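You operate a simulated robot arm through the tools that you are given. There is no shell and no other tool. Be economical: measure what you need, move in short steps, check, and stop when the job is done.

The job below is to be done with a simulated robot arm. You get a single attempt, and the scene is never put back.

TASK
Fetch the blue spacer and set it on the grey pad. Set down upright: blue spacer.
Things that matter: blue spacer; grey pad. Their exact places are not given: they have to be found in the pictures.

It is judged by the outcome, as a careful person would: the job done as asked, and still so three seconds after it is handed in. It fails if anything else is knocked over, pushed out of place, dropped, spilled or broken.

THE ROBOT
A 7-joint arm with a two-finger parallel gripper on a trunk, on a base that drives. Base frame: it is fixed to the floor where the robot stands at the start and does not move with it; the origin is under the middle of the robot, x ahead of it, y to its left, z up. Readings come in m, rad, newtons and seconds.
With the tool pointing down near the work surface it reaches from about 0.34 to 0.76 m from the robot's upright axis, wherever it stands. Its first joint turns from -2.007 to 2.007 rad. Places, roughly: blue spacer (3x9x5 cm) [0.5, 0, 0.9]; grey pad (20x32 cm) [3.28, 0.42, 0.9]. Payload 3.91 kg.
The tool frame sits at the grasp point between the pads (the TCP): z along the fingers, y along the line on which they close. The tips reach 0.03 m beyond it. The gripper opens to 0.11 m. The fingers are 0.02 m wide and 0.01 m thick; the gripper's body (0.048 by 0.112 m) begins 0.055 m behind the TCP.
Orientation is that of the tool frame in the base frame, as [roll, pitch, yaw] about the fixed x, y, z axes, in that order (R = Rz(yaw) Ry(pitch) Rx(roll)). With the fingers straight down and closing along the base's y, the tool's x points along the base's -x, its y along +y and its z along -z.

THE INTERFACE
- The arm moves only by the tool servo_tool. Its arguments are lists of equal length, an entry for each row: "grip": the finger opening in m, from 0 to 0.11; "travel": the shift along the tool's x, y, z in m, a list of three; "delta_rot": the turn, a rotation vector about the tool's x, y, z in rad, a list of three. In form: {"grip": [grip, ...], "travel": [[x, y, z], ...], "delta_rot": [[rx, ry, rz], ...]}. A call has 1 to 8 rows; each row is the pose to reach, as a shift and turn from the pose commanded when the call began, along the tool's axes at that moment. Each row takes 0.2 s and may step no farther than 0.05 m and 0.15 rad from the row before; otherwise, or with a gripper value out of range, the whole call is refused. Where a pose cannot be reached the arm comes as near as it can. A force on the tool above 40 N (or 10 N above the force at the start of the call, whichever is more), or a blocked arm, ends the call early, and 0.2 s more pass. The fingers move at their own pace (about 0.108 m/s each) and stop on an object; they squeeze with about 24 N. The grip force told is the motor's: it shows also when the fingers shut on nothing. Time passes only in rows, and 0.2 s behind the last, so rows that repeat a pose let the fingers close. The reply holds the time, the measured pose of the TCP, the force on the tool along the base axes, the opening and the grip force, in the units named above and with some noise, with the torque about the TCP (base axes, N m) and any sound that the robot's microphone picked up.
- Cameras (640 x 400 px; columns grow to the right, rows downward): "scene" is now at [0.0131, 0.1329, 1.5719]; the picture's right is [-0.30, -0.95, 0.00], its down [-0.59, 0.18, -0.79] and it looks along [0.75, -0.24, -0.62] (base axes); focal length 266 px, centre (320, 200). "wrist" rides on the gripper at [0.072, 0.017, -0.103] in the tool frame; the picture's right is [-0.23, 0.97, 0.00], its down [-0.76, -0.18, -0.62] and it looks along [-0.61, -0.14, 0.78] (tool axes); focal length 222 px, centre (320, 200).
- get_image(camera): a new picture of that camera. The clock stands still meanwhile.
- slide_trunk(by): slides the trunk up (or, below 0, down) by that many m; the arm and the scene camera ride with it, the base frame stays. It gives what a move gives, with no picture.
- roll_base(legs): drives the robot by 1 to 6 legs, each [ahead, turn to the left] in m and rad, along the robot's own axes; the way and the turn of a leg run together, so that a leg with both is an arc; at most 1.5 m and 3.142 rad a leg. The arm and the cameras ride along, it lands a little off, and it stops where it bumps. It gives what a move gives.
- head_to(pan, tilt): turns the head with the scene camera to pan (to the left, within 2.705 rad either way) and tilt (down, from -0.506 to 1.204), counted from straight ahead of the robot. It gives what a move gives.
- measure_at(camera, pixels): for up to 12 pixels [column, row] of the newest picture of that camera ("zoom" is the newest enlarged one), the place [x, y, z] in the base frame of the surface seen there, good to about 0.003 m, but the place of the scene camera against the robot may be out by one fixed shift of up to 0.018 m in any direction. The clock stands still meanwhile.
- inspect(camera, box): a new picture of the part [left, top, right, bottom] of that camera's present view, enlarged. The clock stands still meanwhile.
- job_done(): hands the job in; it is judged then, once.

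Go step by step. Measure first, check grasps and placings, and put right what went wrong. The budget is 80 turns and 48 pictures, counting those below and the enlarged ones. Unless the task says otherwise, let go and move clear before handing in, and close with one line.

The tools are called after "Request:" as name(argument=value, ...) on one line, values as JSON. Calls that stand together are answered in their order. servo_tool: Moves the arm, as the interface text tells. Its arguments: {"type":"object","properties":{"grip":{"type":"array","items":{"type":"number"}},"travel":{"type":"array","items":{"type":"array","items":{"type":"number"}}},"delta_rot":{"type":"array","items":{"type":"array","items":{"type":"number"}}}},"required":["grip","travel","delta_rot"]} The other tools are called the same way: slide_trunk (by) slides the trunk up or down; roll_base (legs) drives the base; head_to (pan, tilt) turns the head that bears the scene camera; get_image (camera) takes a picture; measure_at (camera, pixels) gives the place of the surface under pixels of a picture; inspect (camera, box) takes an enlarged picture of a part of a camera's view; job_done () hands the job in.

At the start:

```text
time_s: 0.0
tool_pos: [0.4708, -0.0182, 1.2149]
tcp_rot: [-3.14, 0.001, -3.14]
ft_force: [-0.6, 0.7, 0.0]
moment: [0.01, 0.02, 0.0]
grip_width: 0.11
grasp_force: 0.1
trunk travel left (down, up): [-0.675, 0.315]
robot x, y, heading: [-0.0039, -0.0014, 0.0]
head pan, tilt: [-0.304, 0.663]
```

scene: 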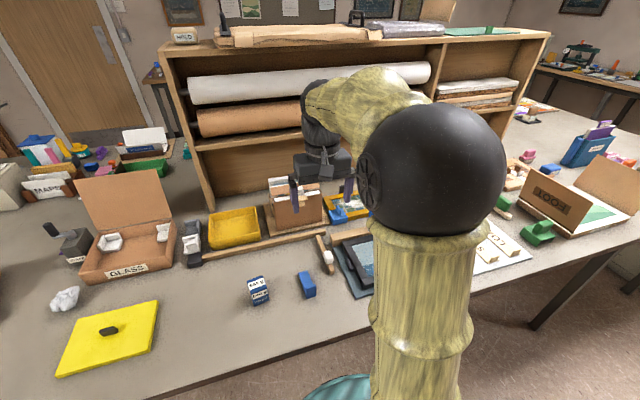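
wrist: 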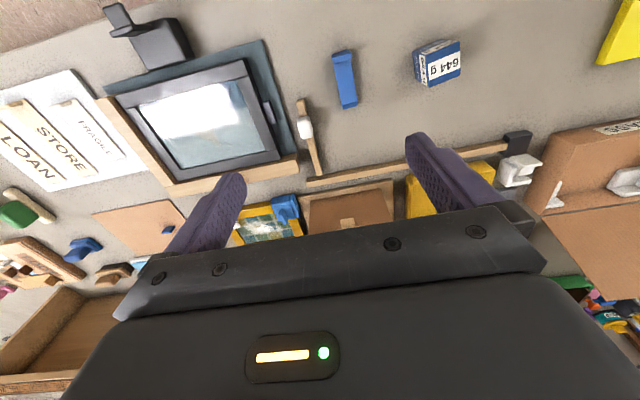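

The blue spacer looks to be at about scene (306,284) and wrist (344,78). I'll enlarge it and measure it in both pictures.

Request:
inspect(camera="wrist", box=[280, 30, 480, 155])

Request:
inspect(camera="scene", box=[230, 230, 390, 330])

Request:
measure_at(camera="wrist", pixels=[[343, 58], [345, 80], [348, 98], [338, 82], [352, 78], [370, 80], [435, 50]])

Request:
measure_at(camera="scene", pixels=[[304, 275], [307, 283], [309, 294], [330, 300]])

```text
3.20 times, centred on (380, 92) of wrist
```

zoom: 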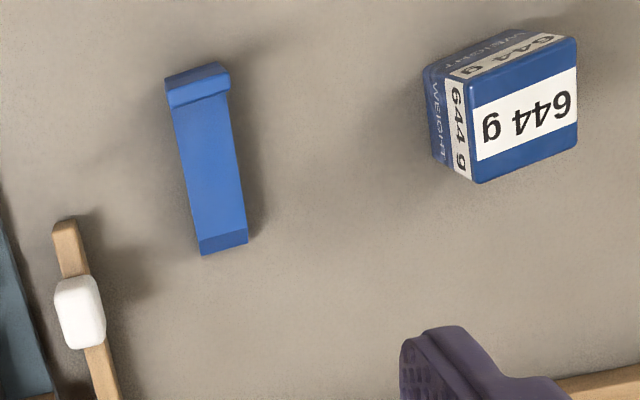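

```text
4.00 times, centred on (310, 280) of scene
```

zoom: 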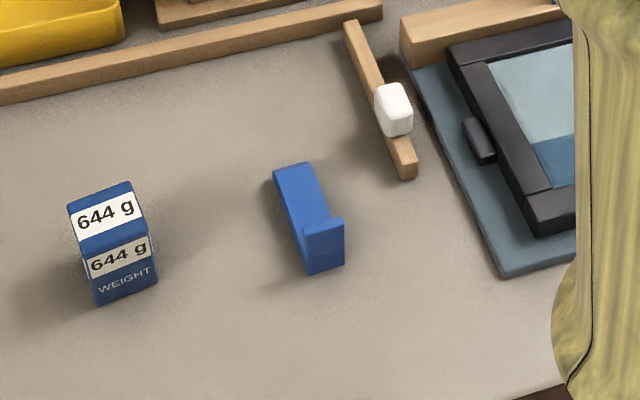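

```text
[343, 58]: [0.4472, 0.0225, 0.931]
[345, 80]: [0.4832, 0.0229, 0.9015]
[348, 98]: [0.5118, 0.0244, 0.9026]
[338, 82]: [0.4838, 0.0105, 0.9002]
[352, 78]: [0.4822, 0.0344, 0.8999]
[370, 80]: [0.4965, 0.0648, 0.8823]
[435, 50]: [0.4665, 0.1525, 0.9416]
```

```text
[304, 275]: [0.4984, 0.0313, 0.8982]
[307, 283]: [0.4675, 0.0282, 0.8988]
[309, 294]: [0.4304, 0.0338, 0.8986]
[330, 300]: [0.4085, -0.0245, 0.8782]
```

The spacer is an L: a bar about 2 cm high with a 5 cm lip at its near end, standing lip up on a table at z≈0.882. I'll take its outline from a tighter wrist view.

Request:
inspect(camera="wrist", box=[312, 40, 376, 120])

Request:
measure_at(camera="wrist", pixels=[[334, 54], [351, 51], [335, 60], [353, 57], [336, 66], [351, 64], [340, 90], [355, 88], [342, 104], [356, 102], [343, 107], [357, 104]])

```text
5.00 times, centred on (344, 80) of wrist
```

zoom: 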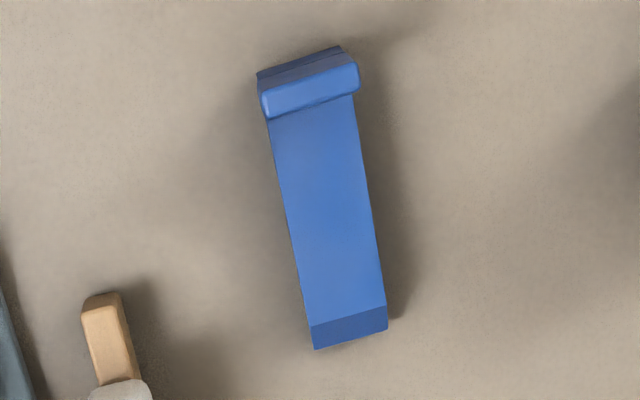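

```text
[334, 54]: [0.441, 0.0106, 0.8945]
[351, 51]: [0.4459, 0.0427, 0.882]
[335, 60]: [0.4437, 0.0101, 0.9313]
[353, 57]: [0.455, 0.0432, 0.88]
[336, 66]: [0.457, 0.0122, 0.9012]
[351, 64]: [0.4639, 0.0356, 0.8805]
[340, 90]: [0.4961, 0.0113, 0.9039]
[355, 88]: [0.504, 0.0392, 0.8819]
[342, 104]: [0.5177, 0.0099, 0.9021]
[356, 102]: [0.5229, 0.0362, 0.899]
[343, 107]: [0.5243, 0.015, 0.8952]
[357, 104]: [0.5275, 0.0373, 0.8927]
```

Now precise edge points from this zoom.

Request:
measure_at(camera="zoom", pixels=[[274, 130], [352, 112], [292, 230], [370, 215], [308, 318], [383, 302], [266, 98], [355, 80], [318, 340], [384, 325]])

```text
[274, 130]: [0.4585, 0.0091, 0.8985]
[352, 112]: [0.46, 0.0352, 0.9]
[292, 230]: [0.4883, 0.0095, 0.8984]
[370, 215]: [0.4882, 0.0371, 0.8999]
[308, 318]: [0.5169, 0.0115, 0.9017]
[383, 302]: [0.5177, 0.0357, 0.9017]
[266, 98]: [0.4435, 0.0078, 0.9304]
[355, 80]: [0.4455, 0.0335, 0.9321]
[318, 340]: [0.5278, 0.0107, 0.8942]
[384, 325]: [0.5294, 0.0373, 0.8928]
```

The spacer's axis runs along base x with centre y≈0.023, x 0.44–0.53, top of bar 0.90, top of lip 0.932. I'll go above it to z≈0.995 and look.

Request:
servo_tool(grip=[0.09, 0.09, 0.08, 0.08, 0.08, 0.08], travel=[[-0.002, 0.02, 0.03], [-0.004, 0.041, 0.07], [-0.004, 0.041, 0.115], [-0.004, 0.041, 0.16], [-0.004, 0.041, 0.2], [-0.004, 0.041, 0.22]], delta_rot=[[0, 0, 0], [0, 0, 0], [0, 0, 0], [0, 0, 0], [0, 0, 0], [0, 0, 0]])

Request:
get_image(camera="wrist")

```text
time_s: 1.4
tool_pos: [0.475, 0.0238, 0.9949]
tcp_rot: [-3.141, 0.0, -3.141]
ft_force: [0.2, -0.1, 0.0]
moment: [0.0, 0.02, 0.01]
grip_width: 0.0799
grasp_force: 0.0
trunk travel left (down, up): [-0.675, 0.315]
robot x, y, heading: [-0.001, 0.0006, 0.003]
head pan, tilt: [-0.304, 0.663]
```

```text
42 pictures are left
```

wrist: 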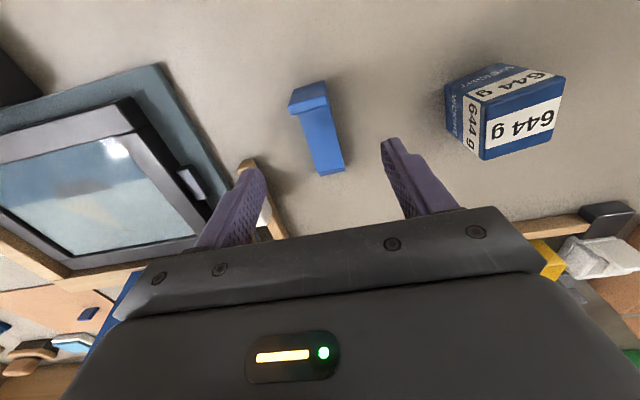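

The spacer, at (318,130), sits between the fingers; a wooden stick end is near the finger at (250,165). I'll check the clearance.

Request:
measure_at(camera="wrist", pixels=[[248, 164], [268, 205], [304, 118], [328, 112], [320, 160], [340, 155], [320, 92], [258, 170], [393, 150]])

```text
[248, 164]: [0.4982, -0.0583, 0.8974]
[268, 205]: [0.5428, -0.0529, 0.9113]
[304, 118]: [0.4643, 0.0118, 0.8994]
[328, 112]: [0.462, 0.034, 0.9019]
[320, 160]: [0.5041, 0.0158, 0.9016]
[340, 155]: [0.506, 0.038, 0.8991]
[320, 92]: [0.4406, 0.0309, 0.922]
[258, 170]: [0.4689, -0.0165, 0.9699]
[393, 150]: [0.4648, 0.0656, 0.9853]
```

The stick starts at x 0.498, y≈-0.058, so the fingers (outer edge y≈-0.027) clear it, and the spacer is centred at y≈0.024. Descending and closing.

Request:
servo_tool(grip=[0.08, 0.08, 0.08, 0.02, 0.02, 0.02, 0.02], travel=[[0, 0, 0.035], [0, 0, 0.065], [0, 0, 0.079], [0, 0, 0.079], [0, 0, 0.079], [0, 0, 0.079], [0, 0, 0.079]], delta_rot=[[0, 0, 0], [0, 0, 0], [0, 0, 0], [0, 0, 0], [0, 0, 0], [0, 0, 0], [0, 0, 0]])

Request:
get_image(camera="wrist")

```text
time_s: 3.0
tool_pos: [0.4752, 0.022, 0.9168]
tcp_rot: [-3.141, -0.001, -3.141]
ft_force: [0.2, -0.4, -0.3]
moment: [-0.01, -0.01, 0.02]
grip_width: 0.0265
grasp_force: 24.0
trunk travel left (down, up): [-0.675, 0.315]
robot x, y, heading: [-0.0002, -0.0005, -0.002]
head pan, tilt: [-0.304, 0.663]
```

```text
41 pictures are left
```

wrist: 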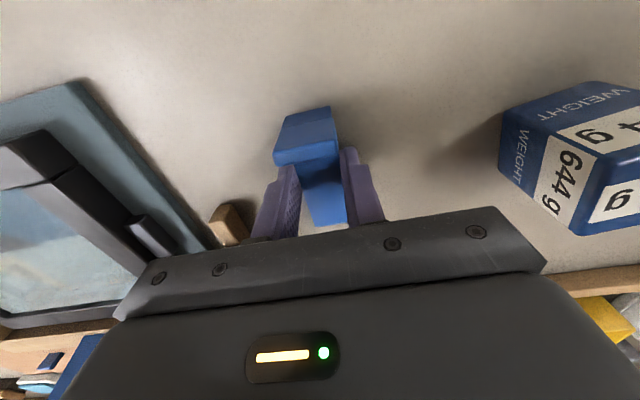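

The spacer is gripped: opening 0.0265, 24 N. I'll lift it and check.

Request:
servo_tool(grip=[0.015, 0.015, 0.015, 0.015, 0.015, 0.015, 0.015], travel=[[0, 0, -0.02], [0, 0, -0.05], [0, 0, -0.095], [0, 0, -0.14], [0, 0, -0.185], [0, 0, -0.23], [0, 0, -0.26]], delta_rot=[[0, 0, 0], [0, 0, 0], [0, 0, 0], [0, 0, 0], [0, 0, 0], [0, 0, 0], [0, 0, 0]])

Request:
get_image(camera="wrist")

Request:
head_to(pan=-0.8, tilt=0.5)

Request:
get_image(camera="scene")

Request:
head_to(pan=0.2, tilt=0.3)

Request:
get_image(camera="scene")

Request:
head_to(pan=1.3, tilt=0.5)

Request:
get_image(camera="scene")

```text
time_s: 4.6
tool_pos: [0.4733, 0.021, 1.1784]
tcp_rot: [-3.141, 0.0, -3.14]
ft_force: [0.2, -0.1, -0.8]
moment: [0.0, 0.01, 0.0]
grip_width: 0.0265
grasp_force: 24.0
trunk travel left (down, up): [-0.675, 0.315]
robot x, y, heading: [-0.004, -0.0049, -0.005]
head pan, tilt: [-0.304, 0.663]
```

```text
40 pictures are left
```

wrist: 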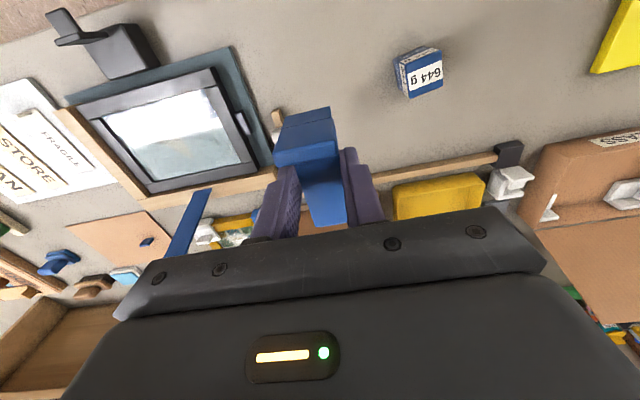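

```text
time_s: 5.5
tool_pos: [0.4742, 0.0214, 1.1771]
tcp_rot: [-3.14, 0.0, 3.141]
ft_force: [0.6, -0.3, -0.6]
moment: [-0.02, 0.02, -0.01]
grip_width: 0.0268
grasp_force: 24.0
trunk travel left (down, up): [-0.675, 0.315]
robot x, y, heading: [0.0032, -0.0033, 0.0]
head pan, tilt: [-0.799, 0.499]
```

```text
39 pictures are left
```

scene: 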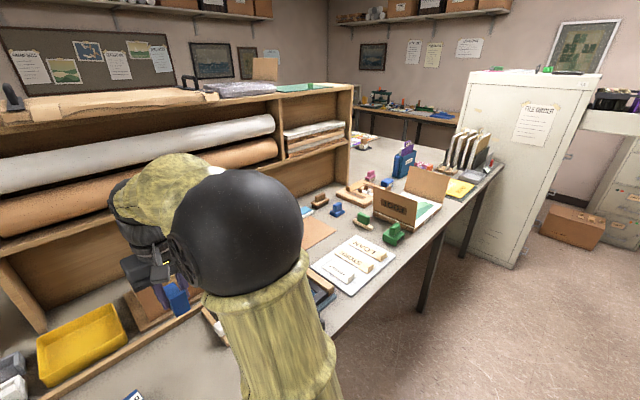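

```text
time_s: 6.8
tool_pos: [0.4741, 0.0212, 1.1777]
tcp_rot: [-3.142, 0.0, 3.141]
ft_force: [0.1, 0.5, -0.3]
moment: [0.0, 0.03, 0.01]
grip_width: 0.027
grasp_force: 23.5
trunk travel left (down, up): [-0.675, 0.315]
robot x, y, heading: [0.0042, 0.0007, -0.001]
head pan, tilt: [0.201, 0.3]
```

```text
38 pictures are left
```

scene: 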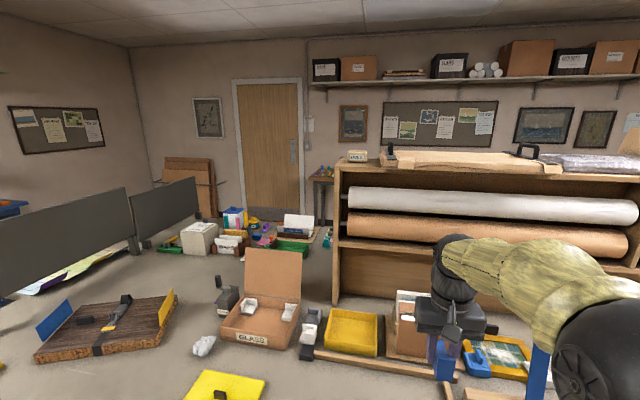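

```text
time_s: 8.1
tool_pos: [0.4743, 0.0221, 1.1777]
tcp_rot: [-3.14, 0.001, -3.141]
ft_force: [-0.2, 1.2, -0.2]
moment: [-0.01, 0.0, -0.01]
grip_width: 0.0266
grasp_force: 24.0
trunk travel left (down, up): [-0.675, 0.315]
robot x, y, heading: [0.0055, -0.0009, -0.001]
head pan, tilt: [1.3, 0.499]
```

```text
37 pictures are left
```

scene: 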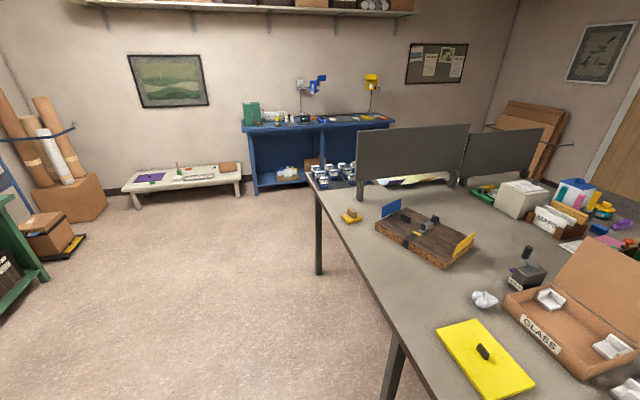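

Spacer held well. The pad (x≈3.28) must lie on the far bench behind the shelf, so I need a route around this table; I'll measure table edges and obstacles in this left view.

Request:
measure_at(camera="scene", pixels=[[315, 190], [395, 350], [318, 270], [270, 350], [270, 190], [240, 180], [130, 195], [240, 125], [390, 125], [360, 195], [470, 180], [545, 185]])

Request:
head_to(pan=-0.8, tilt=0.5)

Request:
get_image(camera="scene")

Request:
measure_at(camera="scene", pixels=[[500, 165], [462, 260], [420, 310], [450, 235], [515, 265], [465, 75], [400, 105], [455, 120], [365, 105], [545, 225], [420, 95], [430, 140]])

```text
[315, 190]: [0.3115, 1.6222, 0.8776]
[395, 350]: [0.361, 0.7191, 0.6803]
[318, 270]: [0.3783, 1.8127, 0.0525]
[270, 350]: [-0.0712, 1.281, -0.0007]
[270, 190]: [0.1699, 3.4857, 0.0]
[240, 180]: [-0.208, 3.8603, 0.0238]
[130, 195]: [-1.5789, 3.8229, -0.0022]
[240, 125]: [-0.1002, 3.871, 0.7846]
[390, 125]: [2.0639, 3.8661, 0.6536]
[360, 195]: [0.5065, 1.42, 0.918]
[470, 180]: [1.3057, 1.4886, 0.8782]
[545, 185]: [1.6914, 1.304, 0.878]
```

```text
time_s: 10.1
tool_pos: [0.4728, 0.0215, 1.1763]
tcp_rot: [-3.14, -0.001, -3.141]
ft_force: [-0.4, 0.3, -0.1]
moment: [-0.01, 0.02, -0.02]
grip_width: 0.0265
grasp_force: 24.0
trunk travel left (down, up): [-0.675, 0.315]
robot x, y, heading: [0.0032, -0.0015, -0.003]
head pan, tilt: [-0.799, 0.499]
```

```text
36 pictures are left
```

scene: 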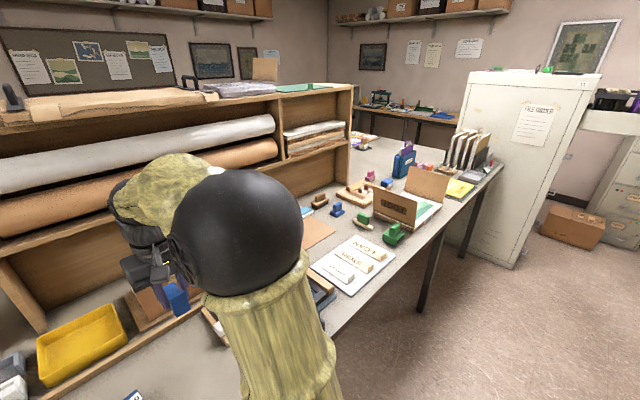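

```text
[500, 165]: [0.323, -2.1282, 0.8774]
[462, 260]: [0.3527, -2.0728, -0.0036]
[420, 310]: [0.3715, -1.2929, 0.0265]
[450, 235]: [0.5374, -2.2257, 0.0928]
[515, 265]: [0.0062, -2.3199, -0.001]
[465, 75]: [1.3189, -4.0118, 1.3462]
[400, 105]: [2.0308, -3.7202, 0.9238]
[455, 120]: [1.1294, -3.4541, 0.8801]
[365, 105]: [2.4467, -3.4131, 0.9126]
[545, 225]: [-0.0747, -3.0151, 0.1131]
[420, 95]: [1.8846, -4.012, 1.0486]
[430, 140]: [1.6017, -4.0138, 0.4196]
```

The table spans x≥0.3, y −2.13…1.62, with the right side closed by the cabinet; the left passage (y 1.65–3.45) looks open. I'll check behind before backing off.

Request:
head_to(pan=2.6, tilt=0.5)

Request:
get_image(camera="scene")

Request:
measure_at(camera="scene", pixels=[[320, 380], [320, 300], [150, 300], [500, 300], [320, 200], [450, 200]])

```text
time_s: 13.0
tool_pos: [0.474, 0.0217, 1.177]
tcp_rot: [-3.141, 0.0, -3.14]
ft_force: [-0.3, 1.1, 0.1]
moment: [-0.02, 0.0, 0.01]
grip_width: 0.0265
grasp_force: 24.1
trunk travel left (down, up): [-0.675, 0.315]
robot x, y, heading: [-0.0021, 0.0017, 0.002]
head pan, tilt: [2.601, 0.499]
```

```text
35 pictures are left
```

scene: 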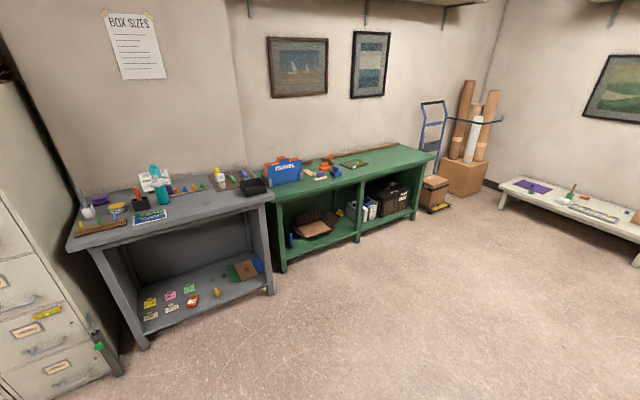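

```text
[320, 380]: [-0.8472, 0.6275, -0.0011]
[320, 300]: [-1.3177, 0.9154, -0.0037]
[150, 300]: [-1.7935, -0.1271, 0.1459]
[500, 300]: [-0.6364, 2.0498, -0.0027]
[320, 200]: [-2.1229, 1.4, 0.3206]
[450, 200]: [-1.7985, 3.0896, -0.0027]
```

It's clear behind to x≈−1.5. I'll back off 0.55 m, turn left, and drive to y≈2.4 in the open aisle.

Request:
roll_base(legs=[[-0.55, 0], [0, 1.5708], [1.2, 0], [1.2, 0]])

Request:
head_to(pan=-1.5, tilt=0.4)

Request:
get_image(camera="scene")

```text
time_s: 31.3
tool_pos: [-0.4993, 2.8711, 1.1783]
tcp_rot: [-3.137, 0.0, -1.592]
ft_force: [-0.4, 0.4, 0.1]
moment: [-0.02, -0.01, 0.0]
grip_width: 0.0267
grasp_force: 24.2
trunk travel left (down, up): [-0.675, 0.315]
robot x, y, heading: [-0.4893, 2.3977, 1.546]
head pan, tilt: [2.601, 0.499]
```

```text
time_s: 34.6
tool_pos: [-0.4999, 2.8711, 1.1777]
tcp_rot: [-3.14, 0.0, -1.593]
ft_force: [-0.5, -0.3, -0.6]
moment: [-0.01, -0.03, -0.04]
grip_width: 0.0266
grasp_force: 24.3
trunk travel left (down, up): [-0.675, 0.315]
robot x, y, heading: [-0.4909, 2.3955, 1.547]
head pan, tilt: [-1.499, 0.4]
```

```text
34 pictures are left
```

scene: 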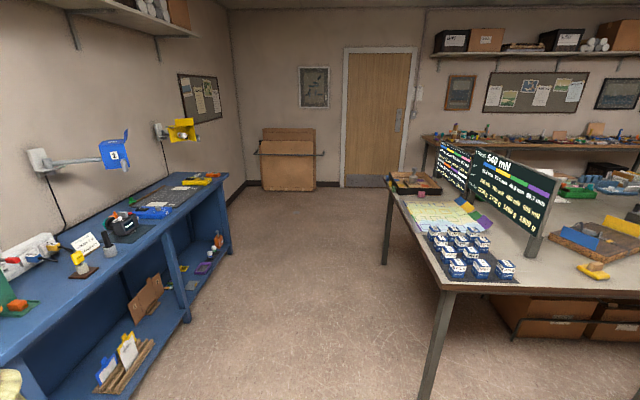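

A clear corridor runs between the blue bench and the table toward the door, with the far bench at (500,145). I'll measure its width and the far side.

Request:
measure_at(camera="scene", pixels=[[190, 315], [228, 250], [435, 380], [383, 262], [392, 195], [420, 160], [440, 150], [500, 145], [580, 150], [345, 188], [460, 285], [230, 175]])

Request:
inspect(camera="scene", box=[380, 110, 640, 240])

```text
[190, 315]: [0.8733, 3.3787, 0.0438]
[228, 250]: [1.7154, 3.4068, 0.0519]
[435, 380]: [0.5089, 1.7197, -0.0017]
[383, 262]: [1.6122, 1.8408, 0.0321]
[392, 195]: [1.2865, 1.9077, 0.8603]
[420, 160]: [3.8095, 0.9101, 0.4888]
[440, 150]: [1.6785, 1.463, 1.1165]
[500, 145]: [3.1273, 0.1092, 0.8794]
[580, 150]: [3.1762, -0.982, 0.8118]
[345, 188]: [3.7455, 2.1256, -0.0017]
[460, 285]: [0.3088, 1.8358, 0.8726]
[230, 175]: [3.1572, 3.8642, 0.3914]
```

```text
2.46 times, centred on (510, 175) of scene
```

zoom: 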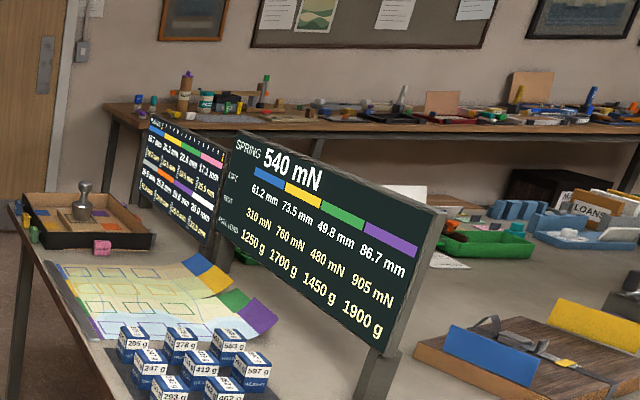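

Corridor is y 1.9–3.37 at this end, the far bench's front edge at x≈3.1. I'll shift to y≈2.62, turn to face +x and drive to x≈2.4, then look.

Request:
roll_base(legs=[[0.22, 0], [0, -1.547], [1.45, 0], [1.4, 0]])

Request:
head_to(pan=-1.2, tilt=0.5)

Request:
get_image(camera="scene")

```text
time_s: 53.4
tool_pos: [2.8224, 2.6991, 1.1781]
tcp_rot: [-3.14, 0.0, 3.136]
ft_force: [0.3, -0.2, 0.1]
moment: [-0.01, 0.03, 0.03]
grip_width: 0.0264
grasp_force: 24.3
trunk travel left (down, up): [-0.675, 0.315]
robot x, y, heading: [2.3469, 2.6807, -0.002]
head pan, tilt: [-1.499, 0.4]
```

```text
time_s: 54.2
tool_pos: [2.8215, 2.6986, 1.1773]
tcp_rot: [-3.139, -0.001, 3.139]
ft_force: [-0.9, -0.4, 0.5]
moment: [0.01, -0.03, 0.0]
grip_width: 0.0265
grasp_force: 23.8
trunk travel left (down, up): [-0.675, 0.315]
robot x, y, heading: [2.3504, 2.6798, -0.002]
head pan, tilt: [-1.201, 0.499]
```

```text
32 pictures are left
```

scene: 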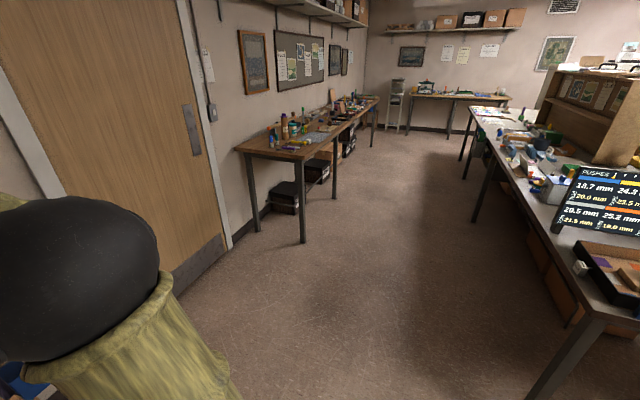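

The aisle to the bench is open, and a grey pad may be visible at (320,137). I'll measure the bench, table edge and enlarge the near bench end.

Request:
inspect(camera="scene", box=[230, 80, 400, 186])

Request:
measure_at(camera="scene", pixels=[[236, 150], [302, 240], [300, 160], [320, 137], [378, 98], [475, 220], [555, 240], [600, 325], [530, 395], [460, 160], [372, 150], [345, 135]])

```text
3.76 times, centred on (315, 133) of scene
```

zoom: 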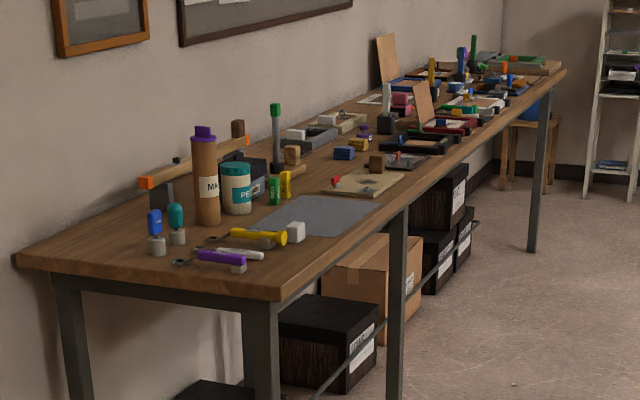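

```text
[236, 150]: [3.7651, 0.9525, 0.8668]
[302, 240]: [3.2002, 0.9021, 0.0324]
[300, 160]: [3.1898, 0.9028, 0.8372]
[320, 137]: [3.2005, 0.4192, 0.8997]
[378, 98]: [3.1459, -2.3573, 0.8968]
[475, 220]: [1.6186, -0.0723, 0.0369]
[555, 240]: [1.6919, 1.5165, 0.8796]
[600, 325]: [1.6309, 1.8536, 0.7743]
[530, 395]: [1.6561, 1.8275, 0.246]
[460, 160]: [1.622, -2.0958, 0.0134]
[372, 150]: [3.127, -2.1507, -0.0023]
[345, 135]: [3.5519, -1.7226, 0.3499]
```

The grey pad lies around (3.2–3.3, 0.42, 0.90), and the aisle runs x 1.7–3.15. I'll drive down it to y≈0.42 and turn to face the bench.

Request:
roll_base(legs=[[0, -1.569], [1.13, 0], [1.13, 0], [0, 1.571]])

Request:
head_to(pan=0.15, tilt=0.5)

Request:
get_image(camera="scene")

```text
time_s: 72.9
tool_pos: [2.8142, 0.4577, 1.1781]
tcp_rot: [-3.139, 0.002, 3.133]
ft_force: [0.2, 0.6, -0.7]
moment: [0.0, -0.01, 0.0]
grip_width: 0.0267
grasp_force: 24.3
trunk travel left (down, up): [-0.675, 0.315]
robot x, y, heading: [2.3419, 0.4421, -0.006]
head pan, tilt: [-1.201, 0.499]
```

```text
time_s: 74.4
tool_pos: [2.8138, 0.4581, 1.1774]
tcp_rot: [-3.14, 0.0, 3.133]
ft_force: [-0.3, 0.0, -0.3]
moment: [0.0, -0.01, 0.01]
grip_width: 0.0266
grasp_force: 24.3
trunk travel left (down, up): [-0.675, 0.315]
robot x, y, heading: [2.3425, 0.443, -0.008]
head pan, tilt: [0.15, 0.499]
```

```text
30 pictures are left
```

scene: 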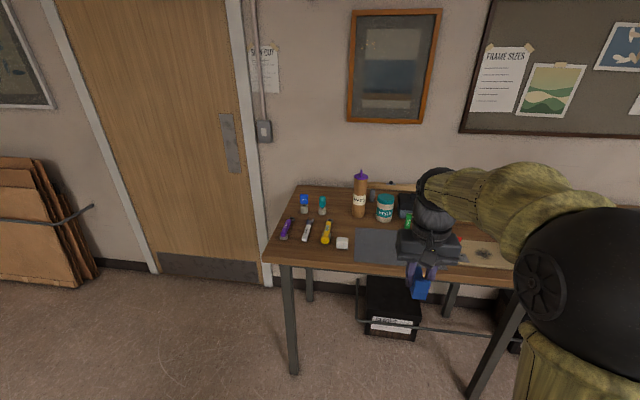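

The pad shows at (375,245). I'll drive 0.38 m forward and look with both cameras.

Request:
roll_base(legs=[[0.38, 0]])

Request:
head_to(pan=0.0, tilt=0.7)

Request:
get_image(camera="scene")

Request:
get_image(camera="wrist")

```text
time_s: 76.8
tool_pos: [3.196, 0.4532, 1.1774]
tcp_rot: [-3.14, 0.001, 3.128]
ft_force: [0.2, 0.9, -0.9]
moment: [0.03, 0.05, -0.02]
grip_width: 0.027
grasp_force: 23.9
trunk travel left (down, up): [-0.675, 0.315]
robot x, y, heading: [2.7208, 0.4346, -0.009]
head pan, tilt: [0.15, 0.499]
```

```text
time_s: 77.5
tool_pos: [3.1954, 0.4532, 1.1778]
tcp_rot: [-3.14, 0.0, 3.13]
ft_force: [-0.1, 0.2, 0.1]
moment: [-0.03, 0.01, -0.04]
grip_width: 0.0268
grasp_force: 24.3
trunk travel left (down, up): [-0.675, 0.315]
robot x, y, heading: [2.7233, 0.4358, -0.01]
head pan, tilt: [0.0, 0.7]
```

```text
29 pictures are left
```

scene: 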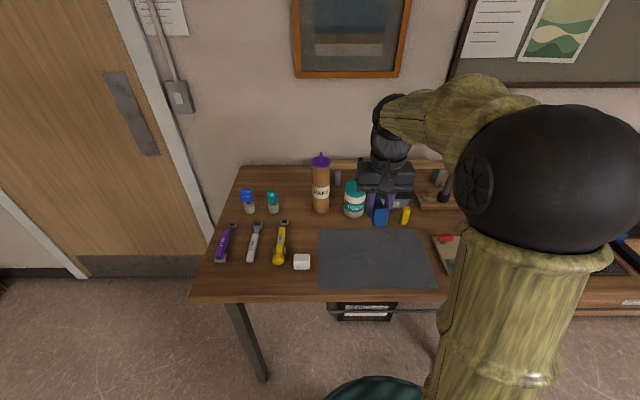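

```text
28 pictures are left
```

wrist: 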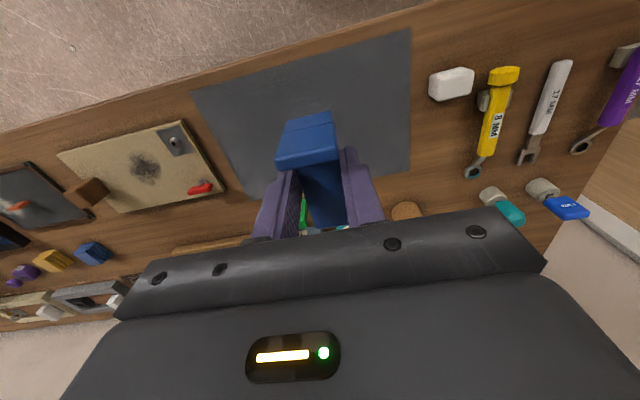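

The pad is clearly seen in the wrist view (192–411, 28–200) with nothing on it. Measuring pad and the held spacer.

Request:
measure_at(camera="wrist", pixels=[[197, 95], [407, 32], [407, 170], [235, 188], [250, 120], [380, 100], [306, 137], [300, 160], [333, 112], [322, 215], [150, 110], [450, 85]])

Request:
measure_at(camera="scene", pixels=[[321, 232], [424, 232], [435, 286], [322, 287], [372, 260], [405, 214], [354, 186], [321, 160]])

```text
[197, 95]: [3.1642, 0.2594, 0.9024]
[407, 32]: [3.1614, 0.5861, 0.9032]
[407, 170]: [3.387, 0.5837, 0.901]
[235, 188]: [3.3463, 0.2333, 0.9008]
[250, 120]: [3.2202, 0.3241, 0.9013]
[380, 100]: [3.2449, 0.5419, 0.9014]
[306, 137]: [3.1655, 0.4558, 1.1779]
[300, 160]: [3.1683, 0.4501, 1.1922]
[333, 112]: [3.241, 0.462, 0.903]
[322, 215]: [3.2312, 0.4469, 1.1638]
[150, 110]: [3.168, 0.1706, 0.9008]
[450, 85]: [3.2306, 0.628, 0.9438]
```

```text
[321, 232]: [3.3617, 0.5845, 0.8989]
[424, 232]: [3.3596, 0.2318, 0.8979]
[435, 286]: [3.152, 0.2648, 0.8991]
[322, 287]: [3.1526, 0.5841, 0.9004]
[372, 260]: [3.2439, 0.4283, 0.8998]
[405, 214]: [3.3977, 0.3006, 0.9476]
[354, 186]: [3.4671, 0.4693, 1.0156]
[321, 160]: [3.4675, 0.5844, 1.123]
```

Pad spans x 3.16–3.365, y 0.25–0.585 at z≈0.901. The spacer's centre is 1 cm ahead of the TCP, so I aim the TCP at (3.24, 0.42); touchdown is expected at z≈0.937. Moving to z≈0.957 first.

Request:
servo_tool(grip=[0.015, 0.015, 0.015, 0.015, 0.015, 0.015, 0.015], travel=[[-0.022, -0.017, 0], [-0.045, -0.033, 0.01], [-0.045, -0.033, 0.055], [-0.045, -0.033, 0.1], [-0.045, -0.033, 0.145], [-0.045, -0.033, 0.19], [-0.045, -0.033, 0.22]], delta_rot=[[0, 0, 0], [0, 0, 0], [0, 0, 0], [0, 0, 0], [0, 0, 0], [0, 0, 0], [0, 0, 0]])

Request:
get_image(camera="wrist")

Request:
get_image(camera="scene")

```text
time_s: 79.1
tool_pos: [3.2406, 0.4206, 0.9561]
tcp_rot: [3.14, 0.001, 3.132]
ft_force: [0.1, 0.1, 0.7]
moment: [0.02, 0.01, -0.02]
grip_width: 0.0268
grasp_force: 23.9
trunk travel left (down, up): [-0.675, 0.315]
robot x, y, heading: [2.7217, 0.4368, -0.004]
head pan, tilt: [0.0, 0.7]
```

```text
27 pictures are left
```

wrist: 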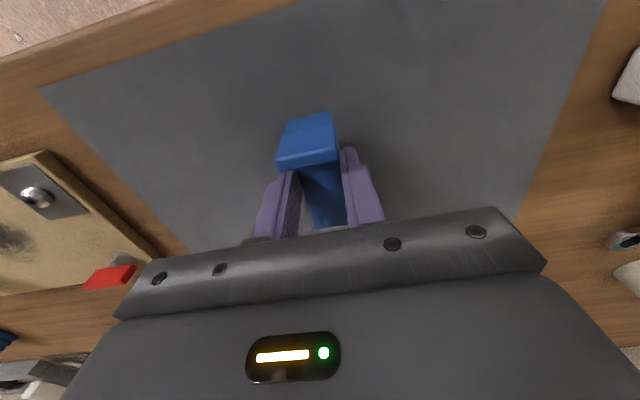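

```text
26 pictures are left
```

scene: 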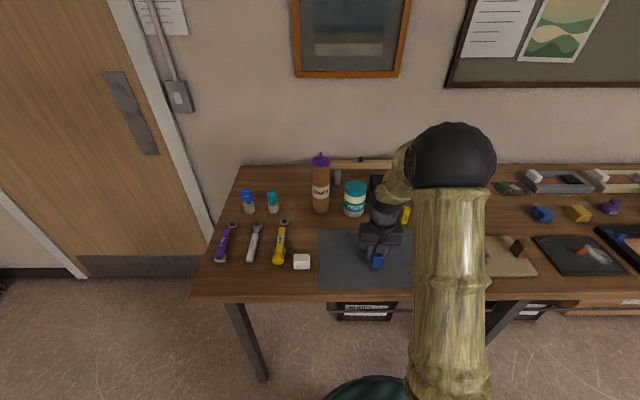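

The spacer is over the pad's middle, with nothing touched. Lowering in small steps to z≈0.938.

Request:
servo_tool(grip=[0.015, 0.015, 0.015, 0.015], travel=[[0, 0, 0.008], [0, 0, 0.014], [0, 0, 0.017], [0, 0, 0.018]], delta_rot=[[0, 0, 0], [0, 0, 0], [0, 0, 0], [0, 0, 0]])

```text
time_s: 80.1
tool_pos: [3.24, 0.4203, 0.9407]
tcp_rot: [-3.14, 0.001, 3.129]
ft_force: [-0.5, 0.0, -0.7]
moment: [0.04, -0.04, 0.04]
grip_width: 0.0265
grasp_force: 23.8
trunk travel left (down, up): [-0.675, 0.315]
robot x, y, heading: [2.7196, 0.4356, -0.006]
head pan, tilt: [0.0, 0.7]
```

No contact yet (force about 0 at z 0.9407). Continuing in 1 mm steps.

Request:
servo_tool(grip=[0.015, 0.015, 0.015], travel=[[0, 0, 0.001], [0, 0, 0.002], [0, 0, 0.002]], delta_rot=[[0, 0, 0], [0, 0, 0], [0, 0, 0]])

Request:
get_image(camera="wrist")

```text
time_s: 80.9
tool_pos: [3.2401, 0.4198, 0.937]
tcp_rot: [-3.141, 0.0, 3.13]
ft_force: [0.0, -0.5, -0.1]
moment: [0.03, -0.03, 0.0]
grip_width: 0.0266
grasp_force: 24.1
trunk travel left (down, up): [-0.675, 0.315]
robot x, y, heading: [2.7211, 0.4356, -0.015]
head pan, tilt: [0.0, 0.7]
```

```text
25 pictures are left
```

wrist: 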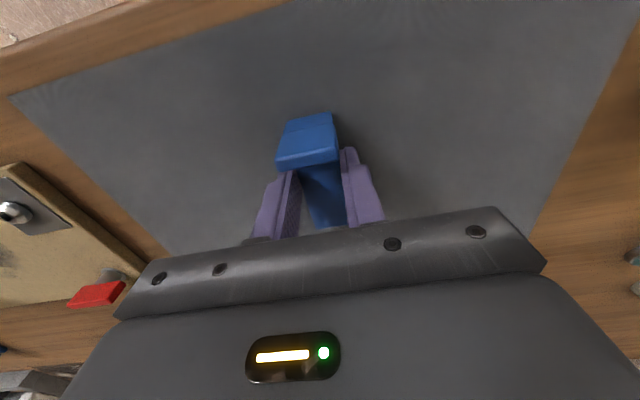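

Still no contact force at z 0.937. Stepping down further by 1 mm steps, watching the force.

Request:
servo_tool(grip=[0.015, 0.015, 0.015], travel=[[0, 0, 0.001], [0, 0, 0.0015], [0, 0, 0.0015]], delta_rot=[[0, 0, 0], [0, 0, 0], [0, 0, 0]])

```text
time_s: 81.7
tool_pos: [3.2408, 0.4196, 0.9364]
tcp_rot: [-3.14, 0.0, 3.129]
ft_force: [0.5, 0.0, -0.4]
moment: [0.0, 0.01, -0.04]
grip_width: 0.0265
grasp_force: 23.9
trunk travel left (down, up): [-0.675, 0.315]
robot x, y, heading: [2.7242, 0.4396, -0.01]
head pan, tilt: [0.0, 0.7]
```

Request:
servo_tool(grip=[0.015, 0.015, 0.015], travel=[[0, 0, 0.001], [0, 0, 0.0015], [0, 0, 0.0015]], delta_rot=[[0, 0, 0], [0, 0, 0], [0, 0, 0]])

```text
time_s: 82.5
tool_pos: [3.2402, 0.4185, 0.9357]
tcp_rot: [-3.141, 0.002, 3.129]
ft_force: [-0.6, 1.9, 8.6]
moment: [0.01, -0.02, -0.02]
grip_width: 0.0267
grasp_force: 23.5
trunk travel left (down, up): [-0.675, 0.315]
robot x, y, heading: [2.7207, 0.4351, -0.011]
head pan, tilt: [0.0, 0.7]
```

An upward force of 8.6 N shows the spacer has touched down. I'll open slowly and then rise.

Request:
servo_tool(grip=[0.03, 0.05, 0.06, 0.06, 0.06, 0.06, 0.06, 0.06], travel=[[0, 0, -0.0005], [0, 0, -0.0005], [0, 0, -0.0005], [0, 0, -0.03], [0, 0, -0.07], [0, 0, -0.115], [0, 0, -0.16], [0, 0, -0.2]], delta_rot=[[0, 0, 0], [0, 0, 0], [0, 0, 0], [0, 0, 0], [0, 0, 0], [0, 0, 0], [0, 0, 0], [0, 0, 0]])

Request:
get_image(camera="wrist")

Request:
get_image(camera="scene")

Request:
measure_at(camera="wrist", pixels=[[320, 130], [318, 105]])

```text
time_s: 84.3
tool_pos: [3.2402, 0.4194, 1.1367]
tcp_rot: [-3.141, 0.0, 3.128]
ft_force: [0.3, -0.6, 0.8]
moment: [0.0, -0.01, 0.03]
grip_width: 0.0599
grasp_force: 0.1
trunk travel left (down, up): [-0.675, 0.315]
robot x, y, heading: [2.7223, 0.4402, -0.007]
head pan, tilt: [0.0, 0.7]
```

```text
24 pictures are left
```

wrist: 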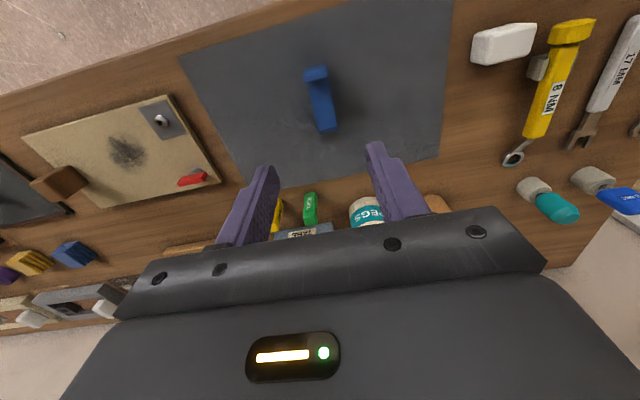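

```text
23 pictures are left
```

scene: 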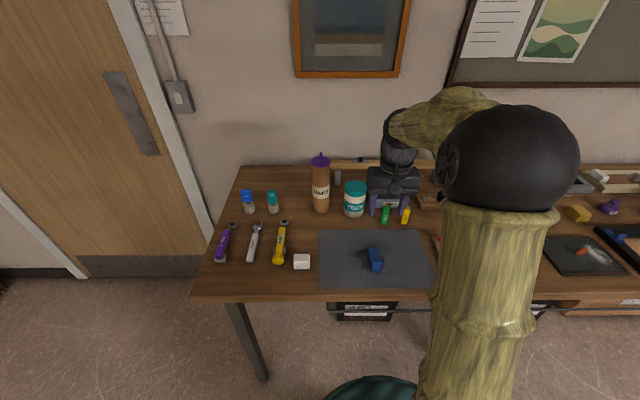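

```text
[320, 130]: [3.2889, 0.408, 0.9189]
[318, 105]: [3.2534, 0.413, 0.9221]
```

The spacer stands lip up in the middle of the pad (wrist (320,105); top of bar at z 0.922, pad at 0.901). The gripper is clear and everything else is where it was, so I'm handing in.

Request:
job_done()

```text
The job is handed in.
```

The blue spacer is standing upright near the middle of the grey pad, the gripper is clear of it, and I saw nothing else moved or knocked over in the final pictures of the bench.
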